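You operate a simulated robot arm through the tools that you are given. There is no shell and no other tool.

The job below is to be done with a simulated robot arm. You get a single attempt, and the scene is never put back.

Task
Put things in order on the middle part of the machine bench. At the end: the small grey sponge is on the wide cream tub (marked "SLIP"); the yellow-banded carton is on the blue saucer; the paint tin (marked "GREY") from the middle part of the machine bench stands where the orange filter cartridge stood; the orange filter cartridge stands where the yellow-banded carton stood; whatever was shut is shut again. Leave all else as you found it, and nothing knocked over. Set down upright: yellow-banded carton.

The check looks at the end state, three seconds after you hand in, the way a careful person would. Anything else that was tipped, shoved, dropped, spilled or broken makes it a failure.

Robot
A 6-joint arm with a two-finger parallel gripper, fixed in place. Base frame: the origin is at the foot of the arm, x ahead of it, y to its left, z up; the work surface is at about z = 880. Units: mm, degrees, N and s.
With the tool pointing down near the work surface it reaches from about 260 to 660 mm from the base axis. Its first joint turns from -66.0 to 66.0 degrees. Payload 2.9 kg.
The TCP is the grasp point between the finger pads, 30 mm short of the fingertips. In the tool frame z runs along the fingers and y along their closing line. The gripper opens to 110 mm. The fingers are 20 mm wide and 10 mm thick; the gripper's body (48 by 112 mm) begins 55 mm behind the TCP.
Orientation is told as [roll, pitch, yaw] about the base's x, y, z axes, in that order, counted from this pose: with the fingers straight down and closing along the base's y, the tool's x points along the base's -x, its y along +y and its z along -z.

Tools
- The arm moves only by the tool apply_moves. Its argument "increments" is a list of rows, each a list of 7 numbers: the shift along the tool's x, y, z in mm, then the turn, a rotation vector about the tool's x, y, z in degrees, then the opening in per cent of the stroke, from 0 (shut) to 100 (fully open). In form: [[tx, ty, tz, wx, wy, wz, hand], ...]. A call has 1 to 20 rows; each row shifts and turns the commanded pose from where the row before left it, along the tool's axes as they then stand. Each row takes 0.2 s and may step no farther than 50 mm and 8.6 degrees from the row before; otherwise, or with a gripper value out of range, the whole call is refused. A pose out of reach is approached as far as the arm can. The call stops where the force on the tool passes 40 N (or 10 N more than at its start, if that is more) or the arm is blocked; 0.2 s more then pass. The fingers move at their own pace (about 108 mm/s each) and stop on an object; they squeeze with about 43 N. The grip force told is the motor's: it shows also when the fingers shut on nothing. Time passes only in rows, and 0.2 s behind the last, so rows that do not move let the fingers close. It gives the time, the measured TCP pose, the force on the tool (base axes), the opening and the grip force at its end, in the units of the frame above (readings bear some noise), with the torque about the TCP (base axes, N m) and any sound that the robot's microphone picked up.
- Cameras (640 x 400 px; columns grow to the right, rows downward): "scene" is fixed at [75.4, 428.1, 1390]; the picture's right is [-0.79, -0.61, 0.00], its down [-0.32, 0.42, -0.85] and it looks along [0.52, -0.67, -0.52] (base axes); focal length 345 px, centre (320, 200). "wrist" rides on the gripper at [72, 17, -103] in the tool frame; the picture's right is [-0.23, 0.97, 0.00], its down [-0.76, -0.18, -0.62] and it looks along [-0.61, -0.14, 0.78] (tool axes); focal length 222 px, centre (320, 200). There is no depth. A picture from a camera that has moved, and an enlarged one, comes with that camera's place and axes in the base frame and with its lens.
- get_image(camera): a new picture of that camera. No time passes.
- close_up(camera, box): a new picture of the part [left, top, right, bottom] of that camera's present view, enlarged. No time passes.
- job_done(): hands the job in; it is judged then, once.

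Places have to be worked out from the pictures, the camera data and where the tool is seen. Open the gripper and draw the arm clear of the work before you hand the job in, unless the task says otherwise.

The tools are called after "Emit:" as a command line: name --pt "numbers of a row" for each row, then --argument value for the rest, lists and objects as JSON in quotes. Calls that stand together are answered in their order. apply_moves: Moves the arm, as the interface text tells. Its arguments: {"type":"object","properties":{"increments":{"type":"array","items":{"type":"array","items":{"type":"number"}}}},"required":["increments"]} The other tools are called the same way: get_image (camera) takes a picture; close_up (camera, box) takes an enlarged picture of a part of a camera's view; job_done () hands the job in.

At the start:

```text
t: 0.0
tcp_pos: [411.2, 38.8, 1162.5]
orientation: [0.0, -0.1, -0.1]
force: [-0.2, 0.8, -0.5]
wrist_torque: [0.0, 0.0, -0.03]
grip_width: 110.1
gripper_force: 0.1
```

scene: 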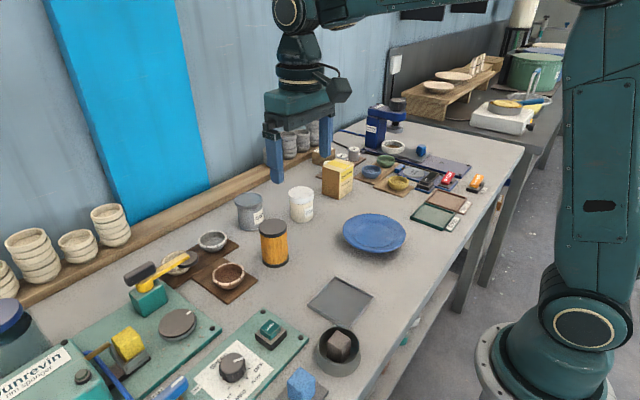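
wrist: 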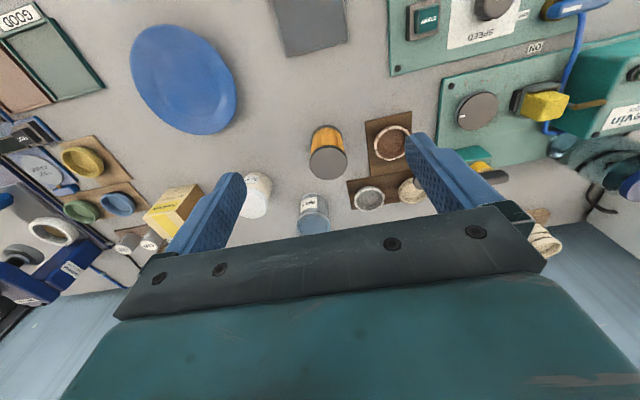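

I start by looking closely at the scene to find the objects named in the task.

Emit:
close_up --camera "scene" --box '[220, 120, 420, 280]'

Emit:
close_up --camera "scene" --box '[100, 220, 400, 400]'

Emit:
close_up --camera "scene" --box '[320, 80, 520, 240]'

Emit:
close_up --camera "wrist" --box '[220, 100, 460, 250]'

```text
2.50 times, centred on (320, 200) of scene
camera zoom: at [75.4, 428.1, 1390.0], right [-0.79, -0.61, 0.0], down [-0.32, 0.42, -0.85], along [0.52, -0.67, -0.52], focal length 863 px, centre (320, 200)
```

zoom: 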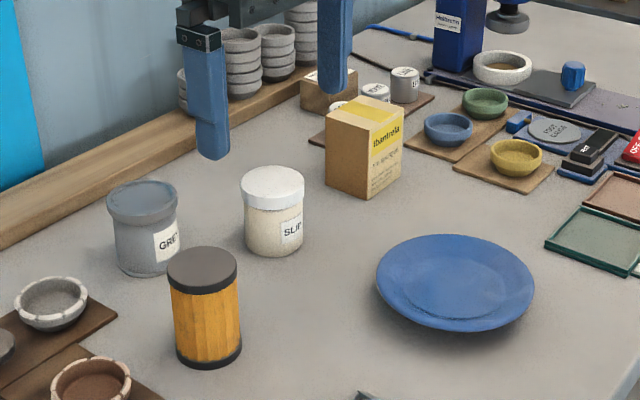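

```text
2.13 times, centred on (250, 310) of scene
camera zoom: at [75.4, 428.1, 1390.0], right [-0.79, -0.61, 0.0], down [-0.32, 0.42, -0.85], along [0.52, -0.67, -0.52], focal length 737 px, centre (469, -35)
```

zoom: 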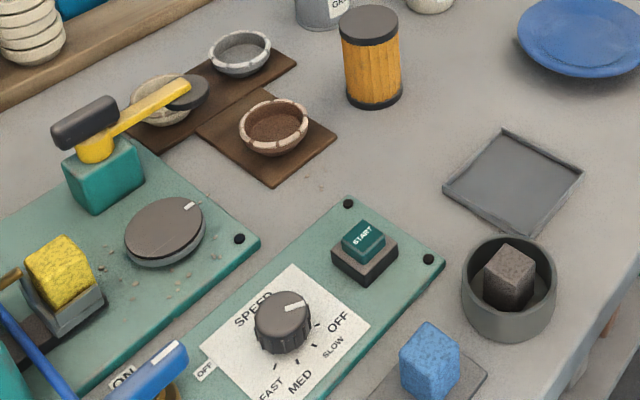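

```text
2.50 times, centred on (420, 160) of scene
camera zoom: at [75.4, 428.1, 1390.0], right [-0.79, -0.61, 0.0], down [-0.32, 0.42, -0.85], along [0.52, -0.67, -0.52], focal length 863 px, centre (70, 300)
```

zoom: 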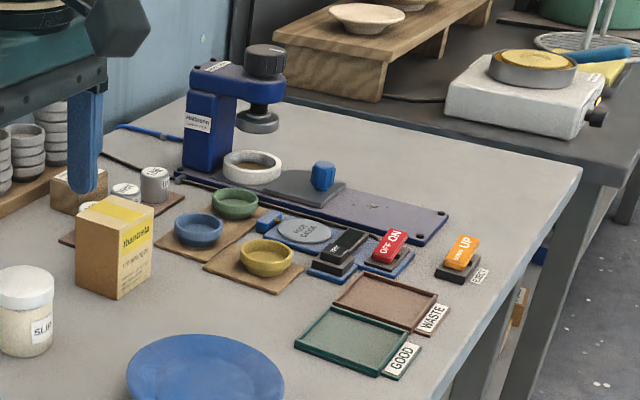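

```text
2.67 times, centred on (340, 175) of wrist
camera zoom: at [337.7, 55.3, 1267.4], right [0.23, 0.97, 0.0], down [0.76, -0.18, 0.62], along [0.61, -0.14, -0.78], focal length 592 px, centre (267, 267)
```

zoom: 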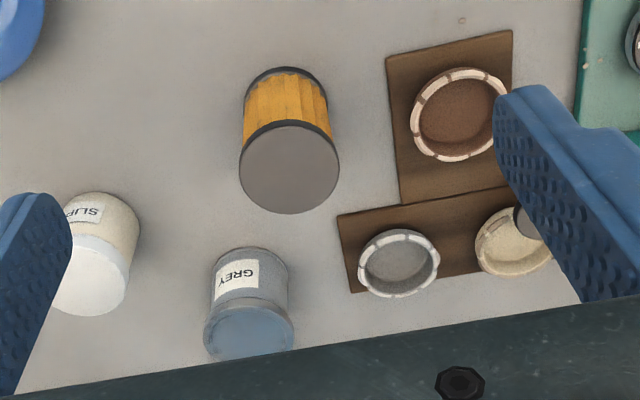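

The carton, SLIP tub, GREY tin, orange cartridge, saucer and grey cup with a grey cube are visible. I zoom in further to get precise contours.

Emit:
close_up --camera "scene" --box '[300, 140, 380, 190]'

Emit:
close_up --camera "scene" --box '[298, 310, 378, 360]'

Emit:
close_up --camera "scene" --box '[270, 340, 370, 400]'

Emit:
close_up --camera "wrist" --box '[100, 150, 260, 250]'

Emit:
close_up --camera "scene" --box '[225, 170, 325, 270]'

```text
8.00 times, centred on (340, 165) of scene
camera zoom: at [75.4, 428.1, 1390.0], right [-0.79, -0.61, 0.0], down [-0.32, 0.42, -0.85], along [0.52, -0.67, -0.52], focal length 2763 px, centre (160, 480)
```

zoom: 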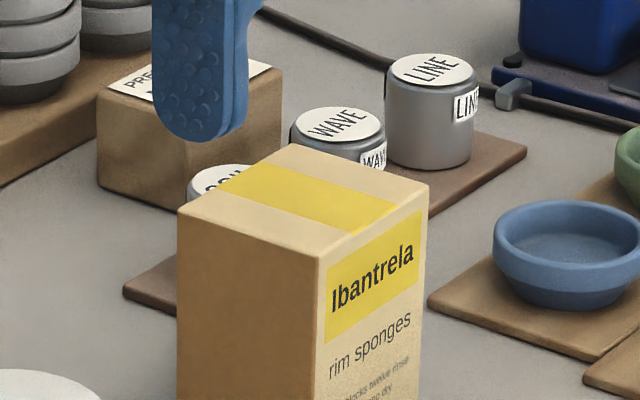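

```text
8.00 times, centred on (338, 335) of scene
camera zoom: at [75.4, 428.1, 1390.0], right [-0.79, -0.61, 0.0], down [-0.32, 0.42, -0.85], along [0.52, -0.67, -0.52], focal length 2763 px, centre (176, -880)
```

zoom: 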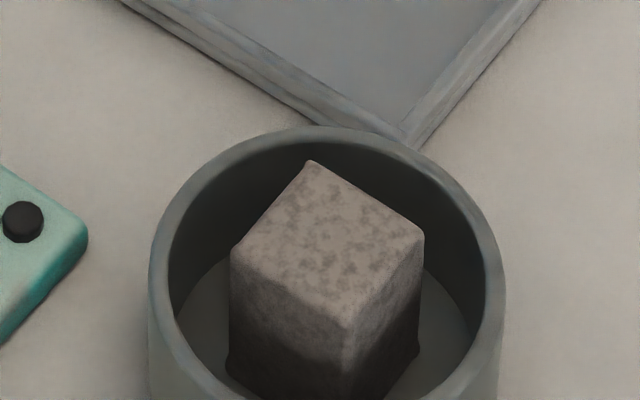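

```text
6.40 times, centred on (320, 370) of scene
camera zoom: at [75.4, 428.1, 1390.0], right [-0.79, -0.61, 0.0], down [-0.32, 0.42, -0.85], along [0.52, -0.67, -0.52], focal length 2210 px, centre (320, -888)
```

zoom: 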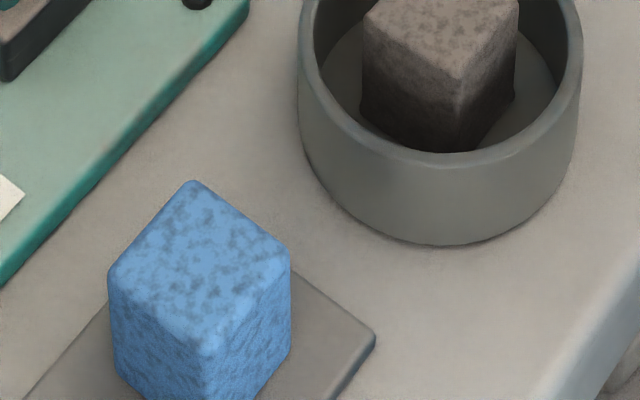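

```text
4.00 times, centred on (180, 200) of wrist
camera zoom: at [337.7, 55.3, 1267.4], right [0.23, 0.97, 0.0], down [0.76, -0.18, 0.62], along [0.61, -0.14, -0.78], focal length 888 px, centre (880, 200)
```

zoom: 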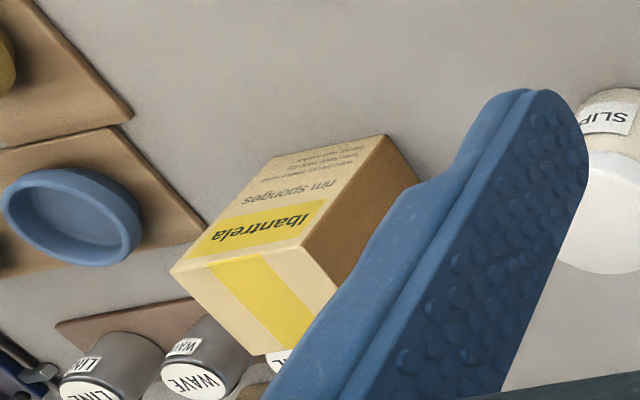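

```text
4.00 times, centred on (275, 220) of scene
camera zoom: at [75.4, 428.1, 1390.0], right [-0.79, -0.61, 0.0], down [-0.32, 0.42, -0.85], along [0.52, -0.67, -0.52], focal length 1382 px, centre (500, 120)
```

zoom: 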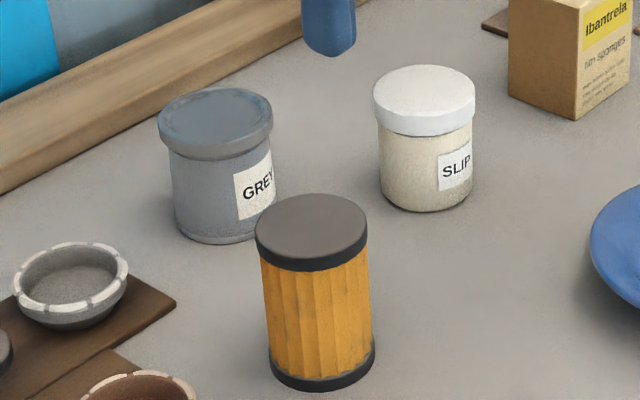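

The geometry from the scene camera gives, in base coordinates:

| Object | Position (mm) | Size |
|---|---|---|
| Carton | (567, -290) | 58×69×89, axis-aligned |
| Saucer | about (379, -176) | |
| Cartridge | (502, 35) | |
| GREY tin | (646, -30) | |
| SLIP tub | (566, -129) | |
| Sponge, in its cup | (263, 136) | |

I hover above the carton first to verify.

Emit:
apply_moves --pt "-19.5 -41.1 8 0 0 0 100" --pt "-19.5 -41.1 8 0 0 0 100" --pt "-19.5 -41.1 8 0 0 0 100" --pt "-19.5 -41.1 8 0 0 0 100" --pt "-19.5 -41.1 8 0 0 0 100" --pt "-19.5 -41.1 8 0 0 0 100" --pt "-19.5 -41.1 8 0 0 0 100" --pt "-19.5 -41.1 8 0 0 0 100" --pt "0 0 0 0 0 0 100"

```text
t: 2.0
tcp_pos: [565.6, -290.7, 1100.7]
orientation: [0.1, 0.1, 0.0]
force: [-0.2, -0.2, 0.0]
wrist_torque: [0.03, -0.04, -0.03]
grip_width: 110.0
gripper_force: 0.1
```

The arm reached its hover pose above the carton. I check with both cameras.

Emit:
get_image --camera "wrist"

Emit:
get_image --camera "scene"

```text
taken
camera wrist: at [493.4, -274.7, 1204.6], right [0.23, 0.97, 0.0], down [0.76, -0.18, 0.62], along [0.61, -0.14, -0.78], focal length 222 px, centre (320, 200)
```

wrist: 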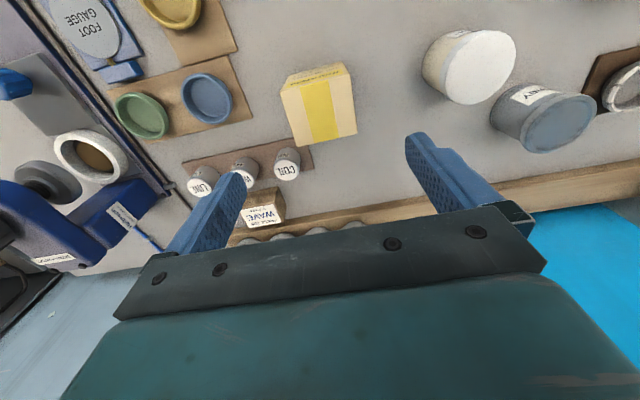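

```text
taken
```

scene: 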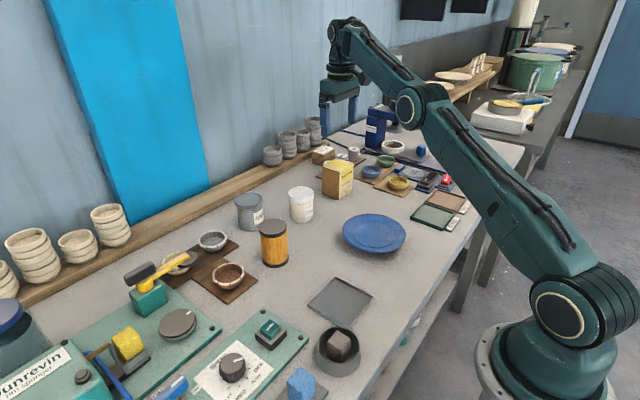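

I zoom in on the carton and on the saucer to cross-check the position estimates.

Emit:
close_up --camera "wrist" --box '[260, 50, 380, 160]'

Emit:
close_up --camera "scene" --box '[334, 200, 414, 260]'

Emit:
close_up --camera "wrist" --box '[410, 20, 610, 160]'

```text
3.64 times, centred on (320, 105) of wrist
camera zoom: at [493.4, -274.7, 1204.6], right [0.23, 0.97, 0.0], down [0.76, -0.18, 0.62], along [0.61, -0.14, -0.78], focal length 808 px, centre (320, 546)
```

zoom: 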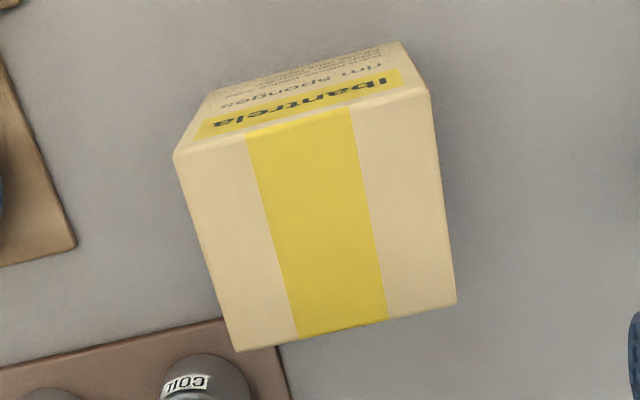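

```text
6.67 times, centred on (374, 230) of scene
camera zoom: at [75.5, 428.1, 1390.0], right [-0.79, -0.61, 0.0], down [-0.32, 0.42, -0.85], along [0.52, -0.67, -0.52], focal length 2302 px, centre (-40, 0)
```

zoom: 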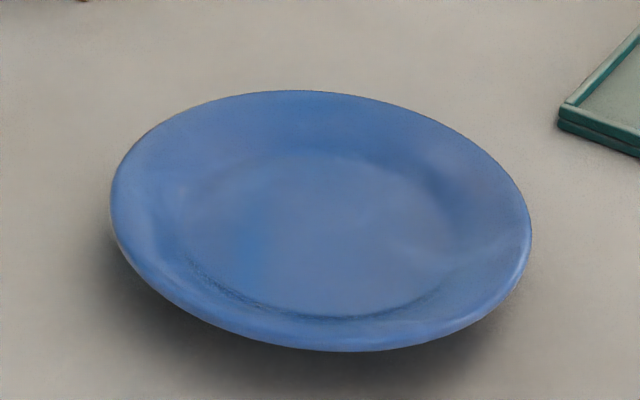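

```text
2.86 times, centred on (510, 90) of wrist
camera zoom: at [493.4, -274.7, 1204.6], right [0.23, 0.97, 0.0], down [0.76, -0.18, 0.62], along [0.61, -0.14, -0.78], focal length 635 px, centre (-223, 514)
```

zoom: 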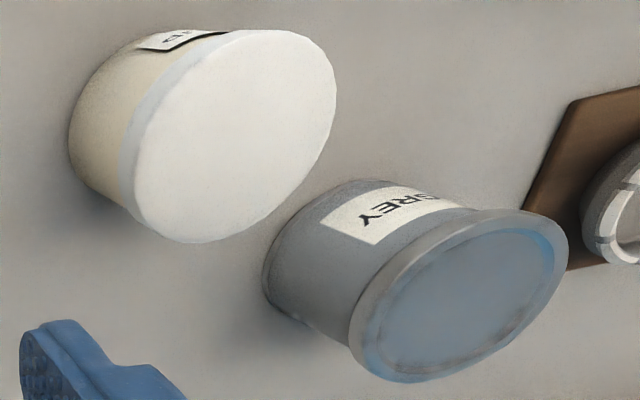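

The wrist view confirms the carton spans x 537–595 and y -325.5 to -257, with its centre at (566, -291). Before I grasp it, I hover over the saucer to locate that precisely.

Emit:
apply_moves --pt "38 24 4 0 0 0 100" --pt "38 24 4 0 0 0 100" --pt "38 24 4 0 0 0 100" --pt "38 24 4 0 0 0 100" --pt "38 24 4 0 0 0 100" --pt "0 0 0 0 0 0 100" --pt "0 0 0 0 0 0 100"

Emit:
close_up --camera "wrist" --box '[220, 20, 420, 180]'

```text
t: 3.6
tcp_pos: [376.4, -170.1, 1077.1]
orientation: [0.1, -0.1, 0.0]
force: [-0.2, 0.6, -0.4]
wrist_torque: [-0.01, -0.06, 0.01]
grip_width: 110.0
gripper_force: 0.1
```

```text
2.50 times, centred on (320, 100) of wrist
camera zoom: at [304.3, -154.1, 1183.0], right [0.23, 0.97, 0.0], down [0.76, -0.18, 0.62], along [0.61, -0.14, -0.78], focal length 555 px, centre (320, 450)
```

zoom: 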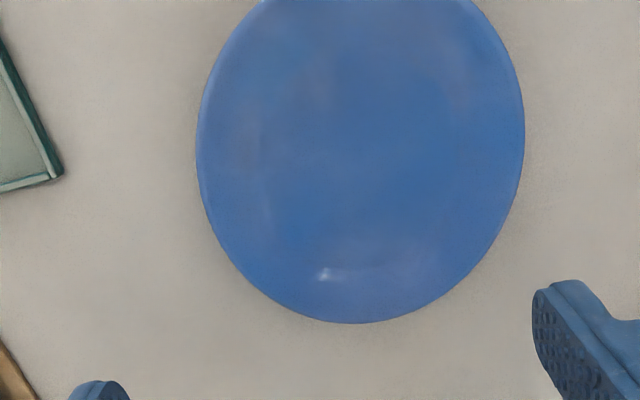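

The saucer's top edge is cut off in that crop, so I take the crop a little higher.

Emit:
close_up --camera "wrist" --box '[220, 0, 420, 140]'

Emit:
get_image --camera "wrist"

```text
2.86 times, centred on (320, 70) of wrist
camera zoom: at [304.3, -154.1, 1183.0], right [0.23, 0.97, 0.0], down [0.76, -0.18, 0.62], along [0.61, -0.14, -0.78], focal length 635 px, centre (320, 571)
```

zoom: 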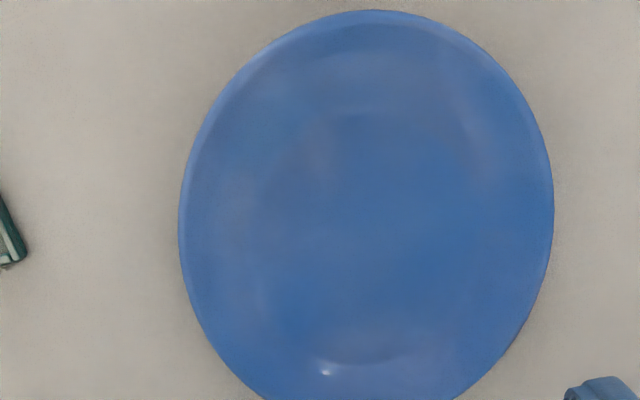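

```text
taken
camera wrist: at [304.3, -154.1, 1183.0], right [0.23, 0.97, 0.0], down [0.76, -0.18, 0.62], along [0.61, -0.14, -0.78], focal length 222 px, centre (320, 200)
```

wrist: 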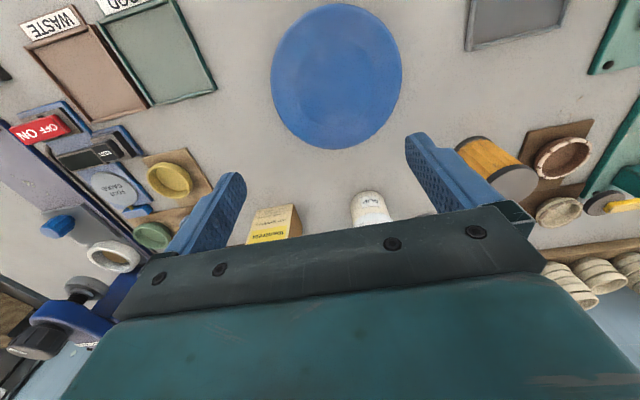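

Triangulating the two views puts the saucer centre near (366.5, -151), with the rim at z≈913 and radius ≈72. I look more closely at its inner floor and any foot before bringing the carton.

Emit:
close_up --camera "scene" --box '[338, 225, 412, 260]'

Emit:
apply_moves --pt "40 0 25 0 0 0 100" --pt "40 0 25 0 0 0 100" --pt "0 0 25 0 0 0 100" --pt "0 0 0 0 0 0 100"

Emit:
get_image --camera "wrist"

```text
8.65 times, centred on (375, 242) of scene
camera zoom: at [75.4, 428.1, 1390.0], right [-0.79, -0.61, 0.0], down [-0.32, 0.42, -0.85], along [0.52, -0.67, -0.52], focal length 2987 px, centre (-156, -168)
```

zoom: 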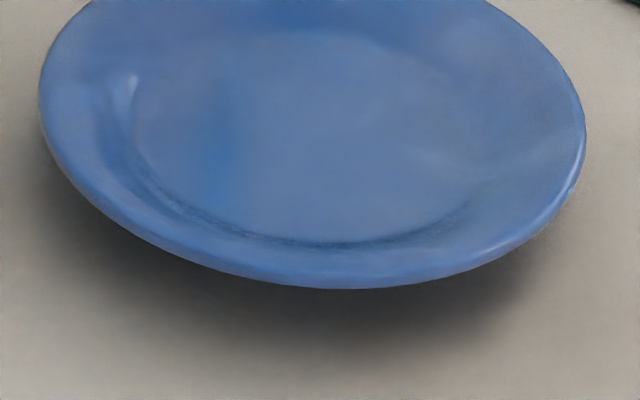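

```text
t: 4.6
tcp_pos: [296.8, -172.8, 1004.1]
orientation: [0.1, 0.0, 0.0]
force: [-1.1, -0.1, 0.4]
wrist_torque: [-0.01, 0.02, 0.01]
grip_width: 110.1
gripper_force: 0.0
```

```text
taken
camera wrist: at [224.0, -156.0, 1108.6], right [0.23, 0.97, 0.0], down [0.76, -0.18, 0.62], along [0.61, -0.14, -0.78], focal length 222 px, centre (320, 200)
```

wrist: 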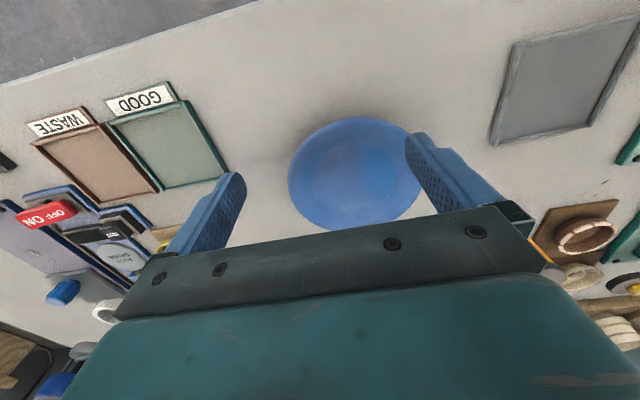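

The saucer's floor seems to sit at about z≈900. I take one more close-up from this viewpoint to cross-check its centre.

Emit:
close_up --camera "wrist" --box '[270, 100, 430, 240]'

```text
2.86 times, centred on (350, 170) of wrist
camera zoom: at [224.0, -156.0, 1108.6], right [0.23, 0.97, 0.0], down [0.76, -0.18, 0.62], along [0.61, -0.14, -0.78], focal length 635 px, centre (234, 286)
```

zoom: 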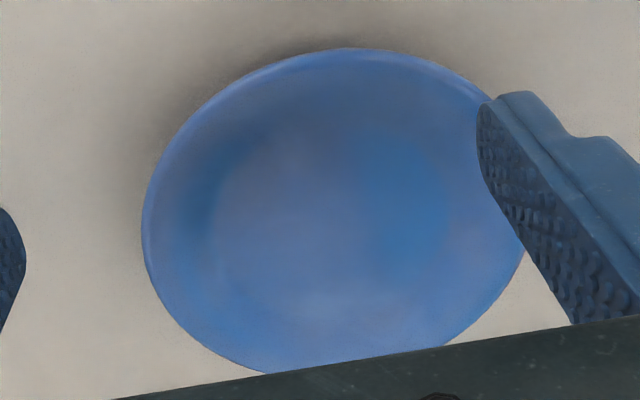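

Three views agree: saucer centre about (366, -151). Now I go back above the carton and start the descent.

Emit:
apply_moves --pt "-38.5 -16.9 -10 0 0 0 100" --pt "-38.5 -16.9 -10 0 0 0 100" --pt "-38.5 -16.9 -10 0 0 0 100" --pt "-38.5 -16.9 -10 0 0 0 100" --pt "-38.5 -16.9 -10 0 0 0 100" --pt "-38.5 -16.9 -6 0 0 0 100" --pt "-38.5 -16.9 0 0 0 0 100" --pt "0 0 20 0 0 0 100" --pt "0 0 20 0 0 0 100" --pt "0 0 0 0 0 0 100" --pt "0 0 0 0 0 0 100"

Emit:
get_image --camera "wrist"

```text
t: 7.0
tcp_pos: [567.2, -288.0, 1018.8]
orientation: [0.0, 0.0, 0.1]
force: [0.3, -0.3, -0.7]
wrist_torque: [-0.03, -0.01, 0.01]
grip_width: 109.7
gripper_force: 0.0
```

```text
taken
camera wrist: at [494.1, -272.2, 1124.1], right [0.23, 0.97, 0.0], down [0.76, -0.18, 0.62], along [0.61, -0.14, -0.78], focal length 222 px, centre (320, 200)
```

wrist: 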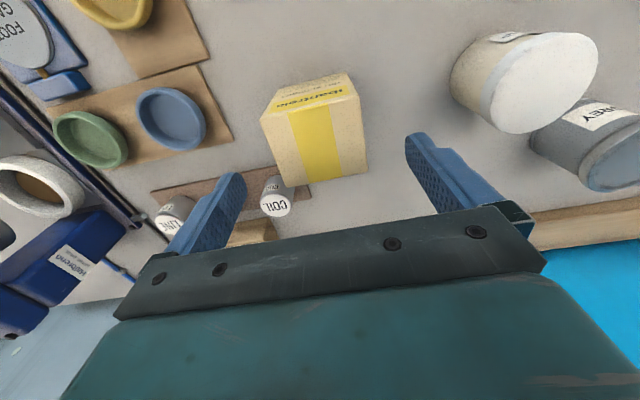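

The fingers will straddle the carton along y. I shift y by 3 mm and descend to about z=938.

Emit:
apply_moves --pt "0 -2.9 20 0 0 0 100" --pt "0 0 25 0 0 0 100" --pt "0 0 20 0 0 0 100" --pt "0 0 16.5 0 0 0 100" --pt "0 0 0 0 0 0 100"

Emit:
get_image --camera "wrist"

Emit:
close_up --camera "scene" --box '[290, 90, 410, 210]'

```text
t: 8.2
tcp_pos: [566.0, -291.4, 938.2]
orientation: [0.0, 0.1, -0.1]
force: [0.1, 0.5, 0.0]
wrist_torque: [0.0, 0.0, 0.04]
grip_width: 110.0
gripper_force: 0.0
```

```text
taken
camera wrist: at [492.6, -275.5, 1042.9], right [0.23, 0.97, 0.0], down [0.76, -0.18, 0.62], along [0.61, -0.14, -0.78], focal length 222 px, centre (320, 200)
```

wrist: 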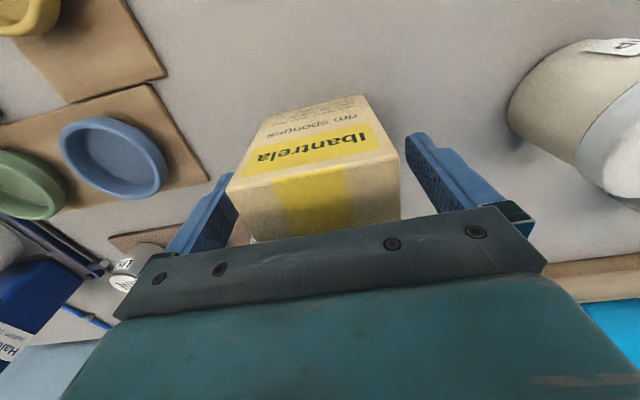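

```text
3.33 times, centred on (350, 150) of scene
camera zoom: at [75.4, 428.1, 1390.0], right [-0.79, -0.61, 0.0], down [-0.32, 0.42, -0.85], along [0.52, -0.67, -0.52], focal length 1151 px, centre (220, 367)
```

zoom: 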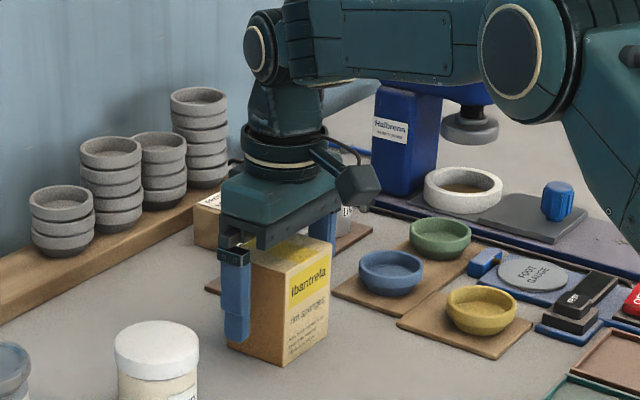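

The carton is centred between the fingers, so I close on it.

Emit:
apply_moves --pt "0 0 0 0 0 0 75" --pt "0 0 0 0 0 0 55" --pt "0 0 0 0 0 0 50" --pt "0 0 0 0 0 0 50"

```text
t: 9.2
tcp_pos: [565.2, -291.4, 938.1]
orientation: [-0.1, 0.0, 0.0]
force: [0.5, 0.4, -0.2]
wrist_torque: [-0.09, 0.04, 0.03]
grip_width: 69.5
gripper_force: 43.2
```

The grip is firm at 69.5 mm and 43 N. I lift and carry the carton to above the saucer.

Emit:
apply_moves --pt "0 0 -10 0 0 0 50" --pt "0 0 -25 0 0 0 50" --pt "0 0 -25 0 0 0 50" --pt "0 0 -20 0 0 0 50" --pt "10 7 0 0 0 0 50" --pt "25 17.5 0 0 0 0 50" --pt "30 21 0 0 0 0 50" --pt "30 21 0 0 0 0 50" --pt "30 21 0 0 0 0 50" --pt "30 21 0 0 0 0 50" --pt "25 17.5 0 0 0 0 50" --pt "20 14.2 0 0 0 0 50" --pt "0 0 0 0 0 0 50" --pt "0 0 0 0 0 0 50"

Emit:
get_image --camera "wrist"

Emit:
get_image --camera "scene"

```text
t: 12.2
tcp_pos: [363.9, -150.7, 1017.5]
orientation: [0.0, 0.0, 0.0]
force: [-0.6, -0.6, -1.2]
wrist_torque: [-0.01, 0.0, 0.01]
grip_width: 69.2
gripper_force: 42.9
```

```text
taken
camera wrist: at [291.4, -135.3, 1122.9], right [0.23, 0.97, 0.0], down [0.76, -0.18, 0.62], along [0.61, -0.14, -0.78], focal length 222 px, centre (320, 200)
```

wrist: 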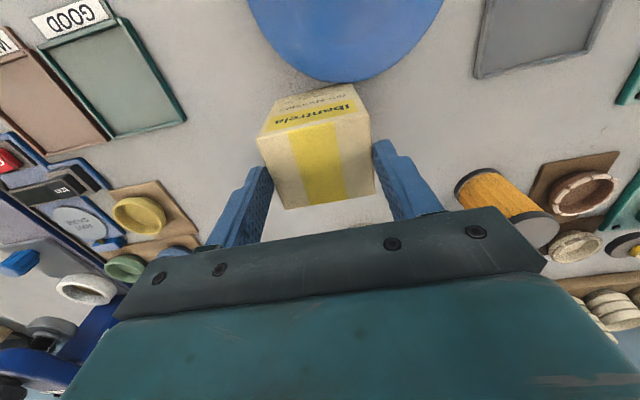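

```text
taken
```

scene: 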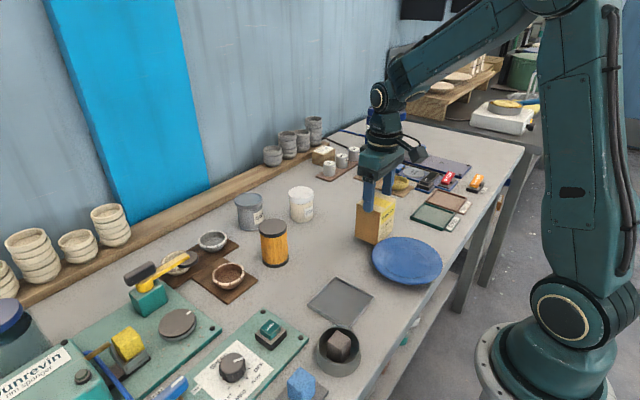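

The saucer is no longer where I measured it. It has shifted in the scene picture, although the arm felt no contact. I keep holding still and look again after some time to see whether it is still moving.

Emit:
close_up --camera "scene" --box '[350, 180, 450, 300]'

Emit:
apply_moves --pt "0 0 0 0 0 0 50" --pt "0 0 0 0 0 0 50" --pt "0 0 0 0 0 0 50" --pt "0 0 0 0 0 0 50"

Emit:
close_up --camera "scene" --box '[350, 180, 450, 300]'

```text
3.33 times, centred on (400, 240) of scene
camera zoom: at [75.5, 428.1, 1390.0], right [-0.79, -0.61, 0.0], down [-0.32, 0.42, -0.85], along [0.52, -0.67, -0.52], focal length 1151 px, centre (53, 67)
```

zoom: 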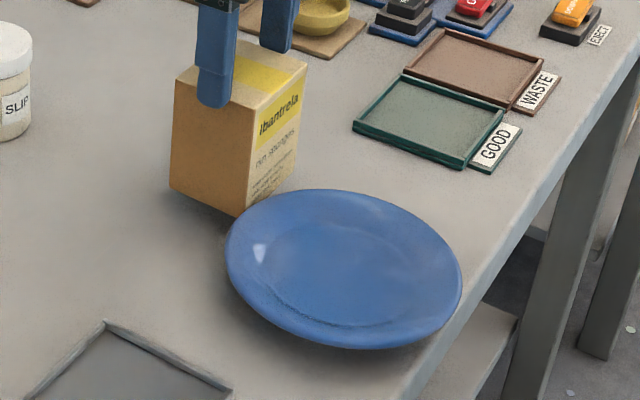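

```text
t: 13.2
tcp_pos: [364.4, -151.2, 1017.9]
orientation: [0.0, 0.0, -0.1]
force: [0.7, -0.2, -1.4]
wrist_torque: [0.01, 0.01, -0.02]
grip_width: 69.4
gripper_force: 42.5
```

```text
3.33 times, centred on (400, 240) of scene
camera zoom: at [75.5, 428.1, 1390.0], right [-0.79, -0.61, 0.0], down [-0.32, 0.42, -0.85], along [0.52, -0.67, -0.52], focal length 1151 px, centre (53, 67)
```

zoom: 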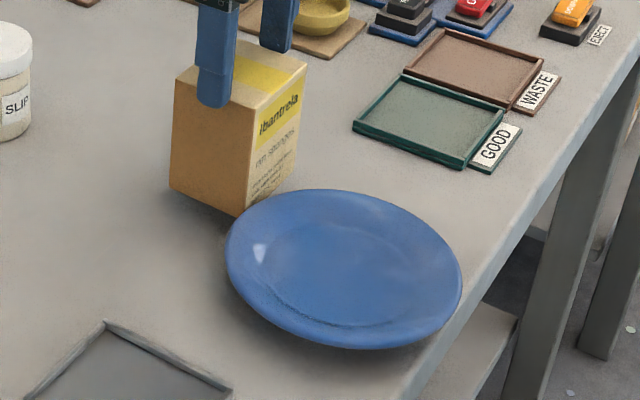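

The saucer has been displaced to about (267, -111). The carton hangs much lower in the fingers than when I gripped it, so it slipped down and pushed the saucer rim. I look closely at the contact and grip before moving anything.

Emit:
close_up --camera "scene" --box '[378, 170, 458, 250]'

Emit:
close_up --camera "wrist" --box '[200, 60, 440, 240]'

Emit:
close_up --camera "scene" --box '[340, 180, 420, 250]'

```text
5.00 times, centred on (418, 210) of scene
camera zoom: at [75.5, 428.1, 1390.0], right [-0.79, -0.61, 0.0], down [-0.32, 0.42, -0.85], along [0.52, -0.67, -0.52], focal length 1727 px, centre (-170, 150)
```

zoom: 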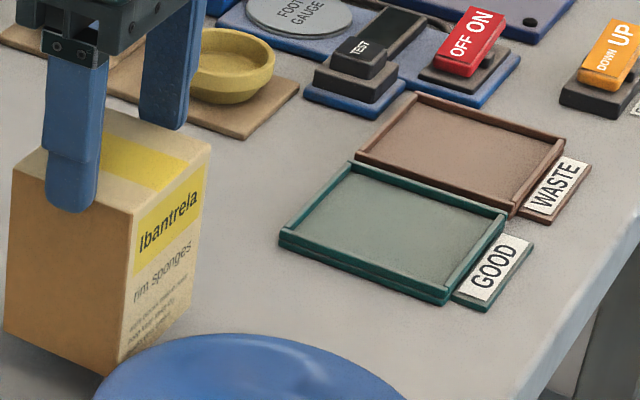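

```text
2.22 times, centred on (320, 150) of wrist
camera zoom: at [291.6, -135.4, 1122.9], right [0.23, 0.97, 0.0], down [0.76, -0.18, 0.62], along [0.61, -0.14, -0.78], focal length 494 px, centre (320, 311)
```

zoom: 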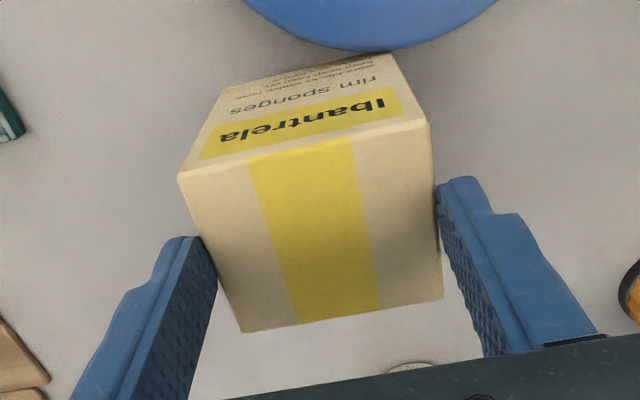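

```text
5.71 times, centred on (380, 215) of scene
camera zoom: at [75.5, 428.1, 1390.0], right [-0.79, -0.61, 0.0], down [-0.32, 0.42, -0.85], along [0.52, -0.67, -0.52], focal length 1974 px, centre (-23, 114)
```

zoom: 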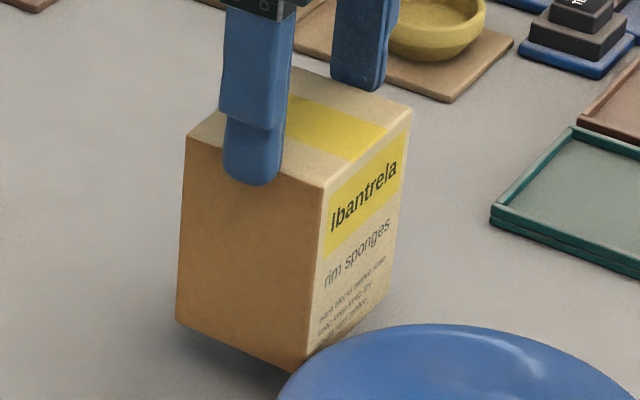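

The carton hangs by only about 10 mm of finger overlap. I ease it away from the saucer rim (+x), slowly, watching the force.

Emit:
apply_moves --pt "-3 0 0 0 0 0 50" --pt "-5 0 0 0 0 0 50" --pt "-6 0 0 0 0 0 50" --pt "-6 0 0 0 0 0 50" --pt "-5 0 0 0 0 0 50"

Emit:
close_up --camera "scene" --box '[340, 180, 460, 300]'

```text
t: 14.4
tcp_pos: [390.6, -151.0, 1018.4]
orientation: [0.0, 0.0, 0.0]
force: [1.2, 0.2, -0.9]
wrist_torque: [0.0, -0.02, 0.0]
grip_width: 69.5
gripper_force: 42.8
```

```text
3.33 times, centred on (400, 240) of scene
camera zoom: at [75.5, 428.1, 1390.0], right [-0.79, -0.61, 0.0], down [-0.32, 0.42, -0.85], along [0.52, -0.67, -0.52], focal length 1151 px, centre (53, 67)
```

zoom: 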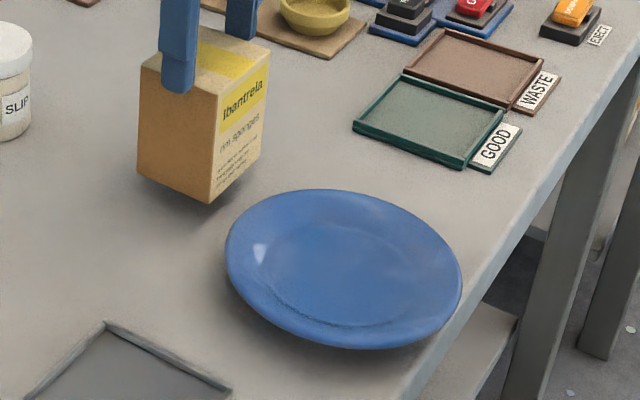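

The carton holds without further slipping (bottom at z≈908) and is clear of the saucer. I lower it to the bench in small steps.

Emit:
apply_moves --pt "0 0 6 0 0 0 50" --pt "0 0 8 0 0 0 50" --pt "0 0 6 0 0 0 50" --pt "0 0 0 0 0 0 50"

Emit:
close_up --camera "scene" --box '[350, 180, 430, 260]'

```text
t: 15.4
tcp_pos: [391.8, -150.7, 998.5]
orientation: [0.1, 0.0, 0.0]
force: [0.2, 0.0, -1.3]
wrist_torque: [-0.01, 0.01, -0.02]
grip_width: 69.4
gripper_force: 43.0
```

```text
5.00 times, centred on (390, 220) of scene
camera zoom: at [75.5, 428.1, 1390.0], right [-0.79, -0.61, 0.0], down [-0.32, 0.42, -0.85], along [0.52, -0.67, -0.52], focal length 1727 px, centre (-30, 100)
```

zoom: 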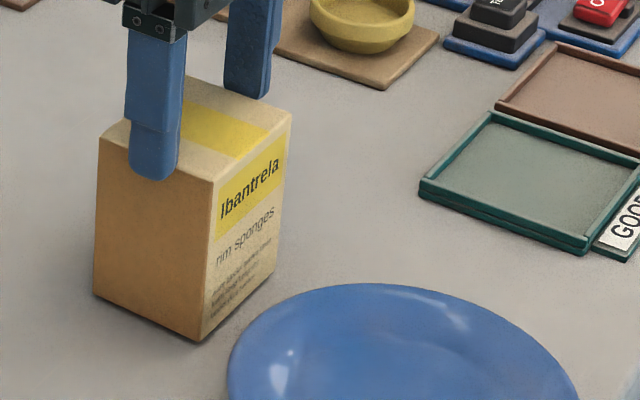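

The bottom is about 8 mm above the bench. I continue with finer steps.

Emit:
apply_moves --pt "0 0 3 0 0 0 50" --pt "0 0 2 0 0 0 50" --pt "0 0 0 0 0 0 50"

Emit:
apply_moves --pt "0 0 2 0 0 0 50" --pt "0 0 0 0 0 0 50"

```text
t: 16.2
tcp_pos: [390.9, -152.3, 994.4]
orientation: [-0.1, -0.2, 0.0]
force: [-5.4, -3.9, 23.3]
wrist_torque: [0.47, 0.81, 0.11]
grip_width: 69.4
gripper_force: 43.6
```

```text
t: 16.6
tcp_pos: [392.6, -151.5, 993.8]
orientation: [-0.3, -0.3, -0.1]
force: [-0.4, 0.1, 3.6]
wrist_torque: [0.09, -0.09, 0.0]
grip_width: 69.2
gripper_force: 42.9
stopped in row 2: the force on the tool passed its limit at 43 N (the readings are from after the stop); the commanded pose is now the measured one
```

The carton is on the bench. I open the fingers, keeping the pose, and check that it stands upright.

Emit:
apply_moves --pt "0 0 0 0 0 0 64" --pt "0 0 0 0 0 0 75" --pt "0 0 0 0 0 0 95" --pt "0 0 0 0 0 0 95"

Emit:
close_up --camera "scene" --box '[340, 170, 460, 290]'

Emit:
get_image --camera "wrist"

```text
t: 17.6
tcp_pos: [392.4, -152.1, 993.9]
orientation: [-0.2, -0.4, -0.2]
force: [0.1, 0.5, -0.3]
wrist_torque: [0.0, -0.01, 0.01]
grip_width: 104.5
gripper_force: 0.0
```

```text
3.33 times, centred on (400, 230) of scene
camera zoom: at [75.4, 428.1, 1390.0], right [-0.79, -0.61, 0.0], down [-0.32, 0.42, -0.85], along [0.52, -0.67, -0.52], focal length 1151 px, centre (53, 100)
```

zoom: 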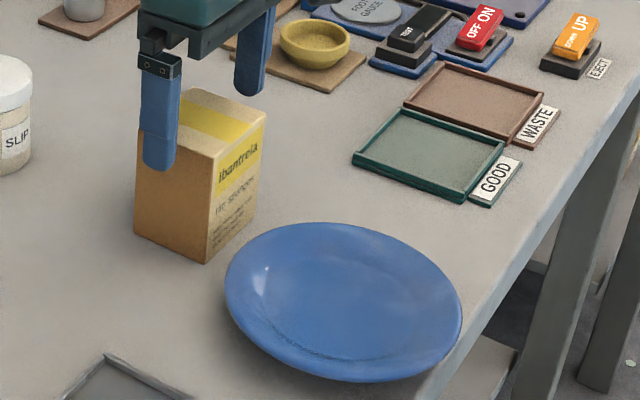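

```text
taken
camera wrist: at [318.9, -135.1, 1097.8], right [0.23, 0.97, 0.0], down [0.76, -0.18, 0.63], along [0.61, -0.15, -0.78], focal length 222 px, centre (320, 200)
```

wrist: 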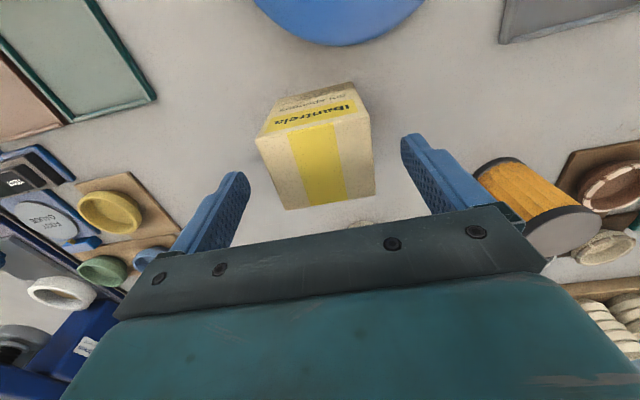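

The carton stands upright at about (392, -151) and the saucer hasn't moved further. I regrip it deeper, then lift in small increments to see how the grip behaves.

Emit:
apply_moves --pt "0 0 20 0 0 0 95" --pt "0 0 20 0 0 0 95" --pt "0 0 18 0 0 0 95" --pt "0 0 0 0 0 0 95" --pt "0 0 0 0 0 0 75" --pt "0 0 0 0 0 0 50" --pt "0 0 0 0 0 0 30" --pt "0 0 0 0 0 0 0" --pt "0 0 0 0 0 0 0"

Emit:
get_image --camera "wrist"

Emit:
close_up --camera "scene" --box '[340, 170, 460, 290]'

```text
t: 19.6
tcp_pos: [391.5, -152.4, 936.5]
orientation: [-0.2, -0.4, -0.1]
force: [0.6, -0.1, -1.2]
wrist_torque: [-0.03, 0.03, 0.03]
grip_width: 69.6
gripper_force: 43.0
```

```text
taken
camera wrist: at [318.7, -135.7, 1039.8], right [0.23, 0.97, 0.0], down [0.76, -0.18, 0.63], along [0.61, -0.15, -0.78], focal length 222 px, centre (320, 200)
```

wrist: 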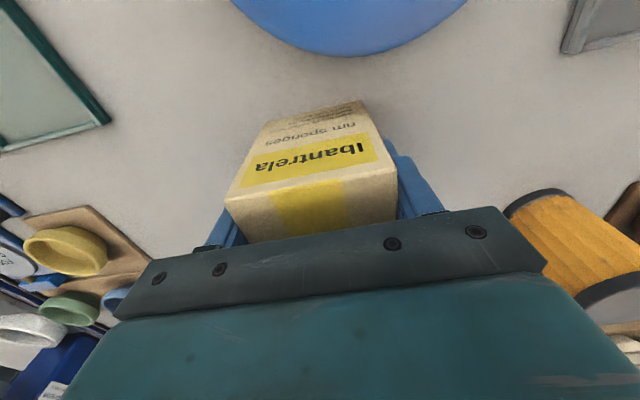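

```text
3.33 times, centred on (400, 230) of scene
camera zoom: at [75.5, 428.1, 1390.0], right [-0.79, -0.61, 0.0], down [-0.32, 0.42, -0.85], along [0.52, -0.67, -0.52], focal length 1151 px, centre (53, 100)
```

zoom: 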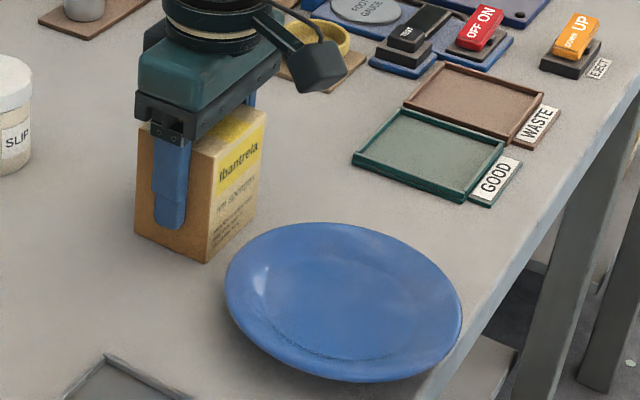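

Gripped at 43 N again. I lift 20 mm slowly and compare the pictures for slipping.

Emit:
apply_moves --pt "0 0 -3 0 0 0 0" --pt "0 0 -5 0 0 0 0" --pt "0 0 -6 0 0 0 0" --pt "0 0 -6 0 0 0 0" --pt "0 0 0 0 0 0 0"

Emit:
get_image --camera "wrist"

Emit:
close_up --camera "scene" --box '[340, 170, 460, 290]'

```text
t: 20.8
tcp_pos: [393.1, -152.5, 955.2]
orientation: [-0.3, -0.3, -0.2]
force: [0.2, -0.4, -1.0]
wrist_torque: [0.02, 0.0, -0.01]
grip_width: 69.8
gripper_force: 43.7
```

```text
taken
camera wrist: at [319.1, -135.4, 1059.2], right [0.23, 0.97, 0.0], down [0.76, -0.18, 0.63], along [0.61, -0.15, -0.78], focal length 222 px, centre (320, 200)
```

wrist: 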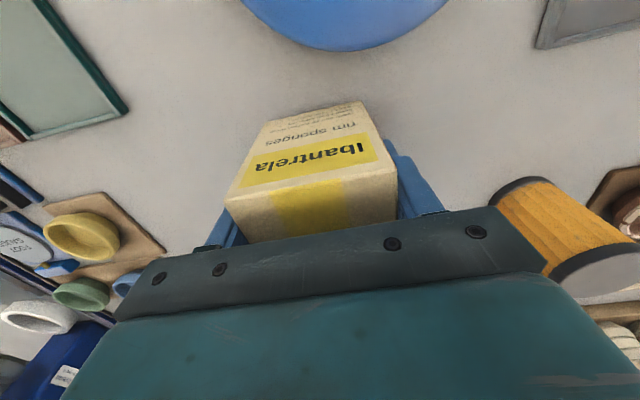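

```text
3.33 times, centred on (400, 230) of scene
camera zoom: at [75.5, 428.1, 1390.0], right [-0.79, -0.61, 0.0], down [-0.32, 0.42, -0.85], along [0.52, -0.67, -0.52], focal length 1151 px, centre (53, 100)
```

zoom: 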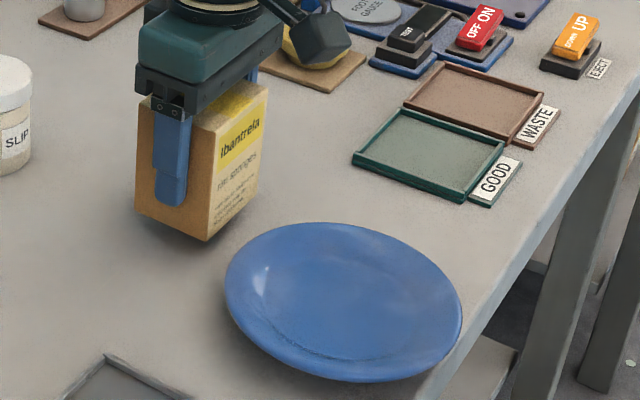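

No slip this time: the carton stays put in the fingers. I now carry it slowly to a free parking spot near (480, -215), so that I can put the saucer back first.

Emit:
apply_moves --pt "0 0 -5 0 0 0 0" --pt "-5 -3.6 -4 0 0 0 0" --pt "-9 -6.5 0 0 0 0 0" --pt "-10 -7.3 0 0 0 0 0" --pt "-10 -7.3 0 0 0 0 0" --pt "-10 -7.3 0 0 0 0 0" --pt "-10 -7.3 0 0 0 0 0" --pt "-10 -7.3 0 0 0 0 0" --pt "-10 -7.3 0 0 0 0 0" --pt "-9 -6.5 0 0 0 0 0" --pt "-4.4 -3.2 0 0 0 0 0" --pt "0 0 0 0 0 0 0"

Emit:
get_image --camera "wrist"

Emit:
get_image --camera "scene"

```text
t: 23.4
tcp_pos: [479.9, -215.0, 964.3]
orientation: [-0.1, -0.2, -0.1]
force: [0.7, 0.1, -1.9]
wrist_torque: [-0.02, 0.02, -0.01]
grip_width: 69.8
gripper_force: 43.5
```

```text
taken
camera wrist: at [405.9, -198.6, 1069.5], right [0.23, 0.97, 0.0], down [0.76, -0.18, 0.63], along [0.61, -0.15, -0.78], focal length 222 px, centre (320, 200)
```

wrist: 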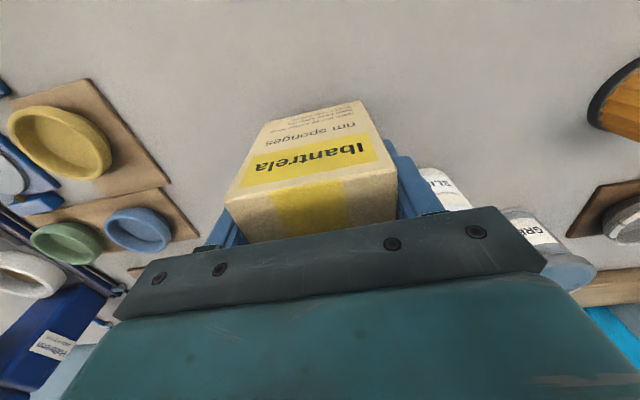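

```text
taken
```

scene: 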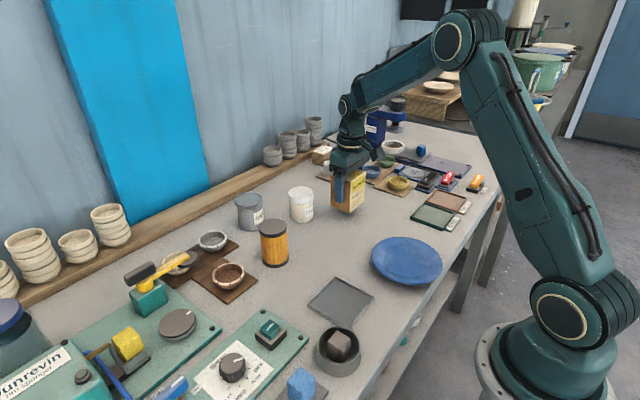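

Still held firmly. I lower the carton to the bench here, since it was gripped at TCP z≈935.8 on the bench.

Emit:
apply_moves --pt "0 0 8 0 0 0 0" --pt "0 0 8 0 0 0 0" --pt "0 0 6 0 0 0 0" --pt "0 0 4 0 0 0 0" --pt "0 0 2 0 0 0 0" --pt "0 0 0.5 0 0 0 0" --pt "0 0 0 0 0 0 0"

```text
t: 25.0
tcp_pos: [479.0, -216.7, 936.4]
orientation: [-0.2, -0.3, -0.2]
force: [0.1, 0.9, -2.3]
wrist_torque: [0.0, 0.04, -0.02]
grip_width: 69.6
gripper_force: 42.9
```

It is still just barely hanging. I go 0.7 mm lower, then open gently and withdraw upward.

Emit:
apply_moves --pt "0 0 0.7 0 0 0 0" --pt "0 0 0 0 0 0 0" --pt "0 0 0 0 0 0 60" --pt "0 0 0 0 0 0 70" --pt "0 0 0 0 0 0 85" --pt "0 0 0 0 0 0 90" --pt "0 0 -20 0 0 0 90" --pt "0 0 -35 0 0 0 90" --pt "0 0 -40 0 0 0 90" --pt "0 0 -20 0 0 0 90" --pt "0 0 0 0 0 0 90"

Emit:
get_image --camera "scene"

Emit:
get_image --camera "wrist"

```text
t: 27.4
tcp_pos: [479.6, -216.6, 1050.6]
orientation: [-0.2, -0.3, -0.1]
force: [0.4, 1.0, -1.1]
wrist_torque: [0.03, -0.02, 0.02]
grip_width: 99.1
gripper_force: 0.0
```

```text
taken
```

scene: 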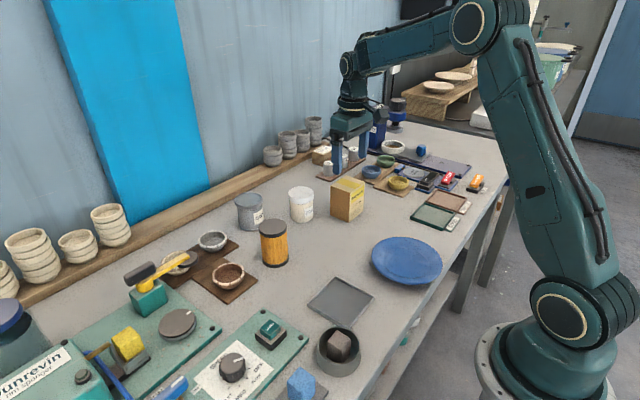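

```text
taken
camera wrist: at [406.0, -198.9, 1154.6], right [0.23, 0.97, 0.0], down [0.76, -0.18, 0.63], along [0.61, -0.15, -0.78], focal length 222 px, centre (320, 200)
```

wrist: 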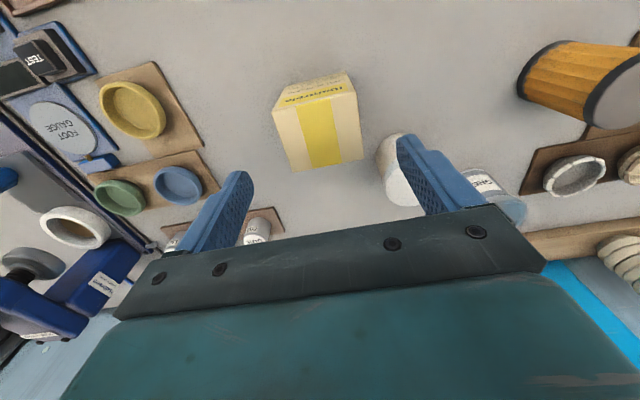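

The carton is parked upright. Next I hover by the saucer with the gripper closed to measure its present position.

Emit:
apply_moves --pt "0 0 0 -0.2 0.3 -0.15 50" --pt "38 20.2 -2 0 0 0 0" --pt "38 20.2 -2 0 0 0 0" --pt "38 20.2 -2 0 0 0 0" --pt "38 20.2 -2 0 0 0 0" --pt "38 20.2 -2 0 0 0 0" --pt "0 0 0 0 0 0 0" --pt "0 0 0 0 0 0 0"

Emit:
get_image --camera "wrist"

Emit:
close_up --camera "wrist" --box '[240, 0, 440, 140]'

```text
t: 29.2
tcp_pos: [289.0, -113.4, 1060.2]
orientation: [0.0, -0.1, 0.0]
force: [0.0, 0.4, 0.1]
wrist_torque: [-0.02, 0.0, 0.02]
grip_width: 0.0
gripper_force: 37.9
```

```text
taken
camera wrist: at [216.1, -96.8, 1164.7], right [0.23, 0.97, 0.0], down [0.76, -0.18, 0.62], along [0.61, -0.14, -0.78], focal length 222 px, centre (320, 200)
```

wrist: 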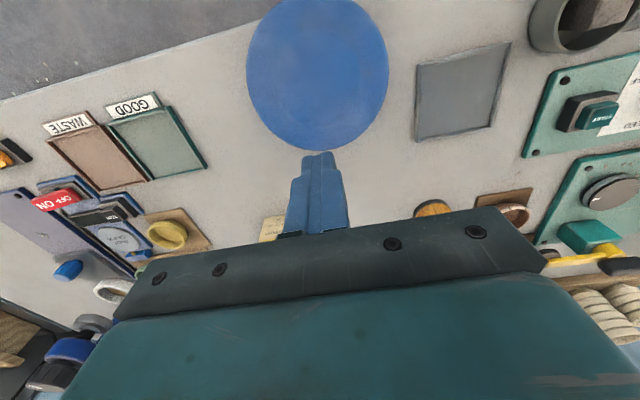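

```text
2.86 times, centred on (340, 70) of wrist
camera zoom: at [216.1, -96.8, 1164.7], right [0.23, 0.97, 0.0], down [0.76, -0.18, 0.62], along [0.61, -0.14, -0.78], focal length 635 px, centre (263, 571)
```

zoom: 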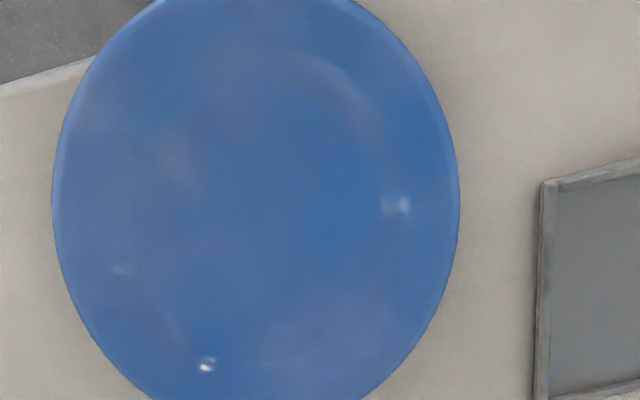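

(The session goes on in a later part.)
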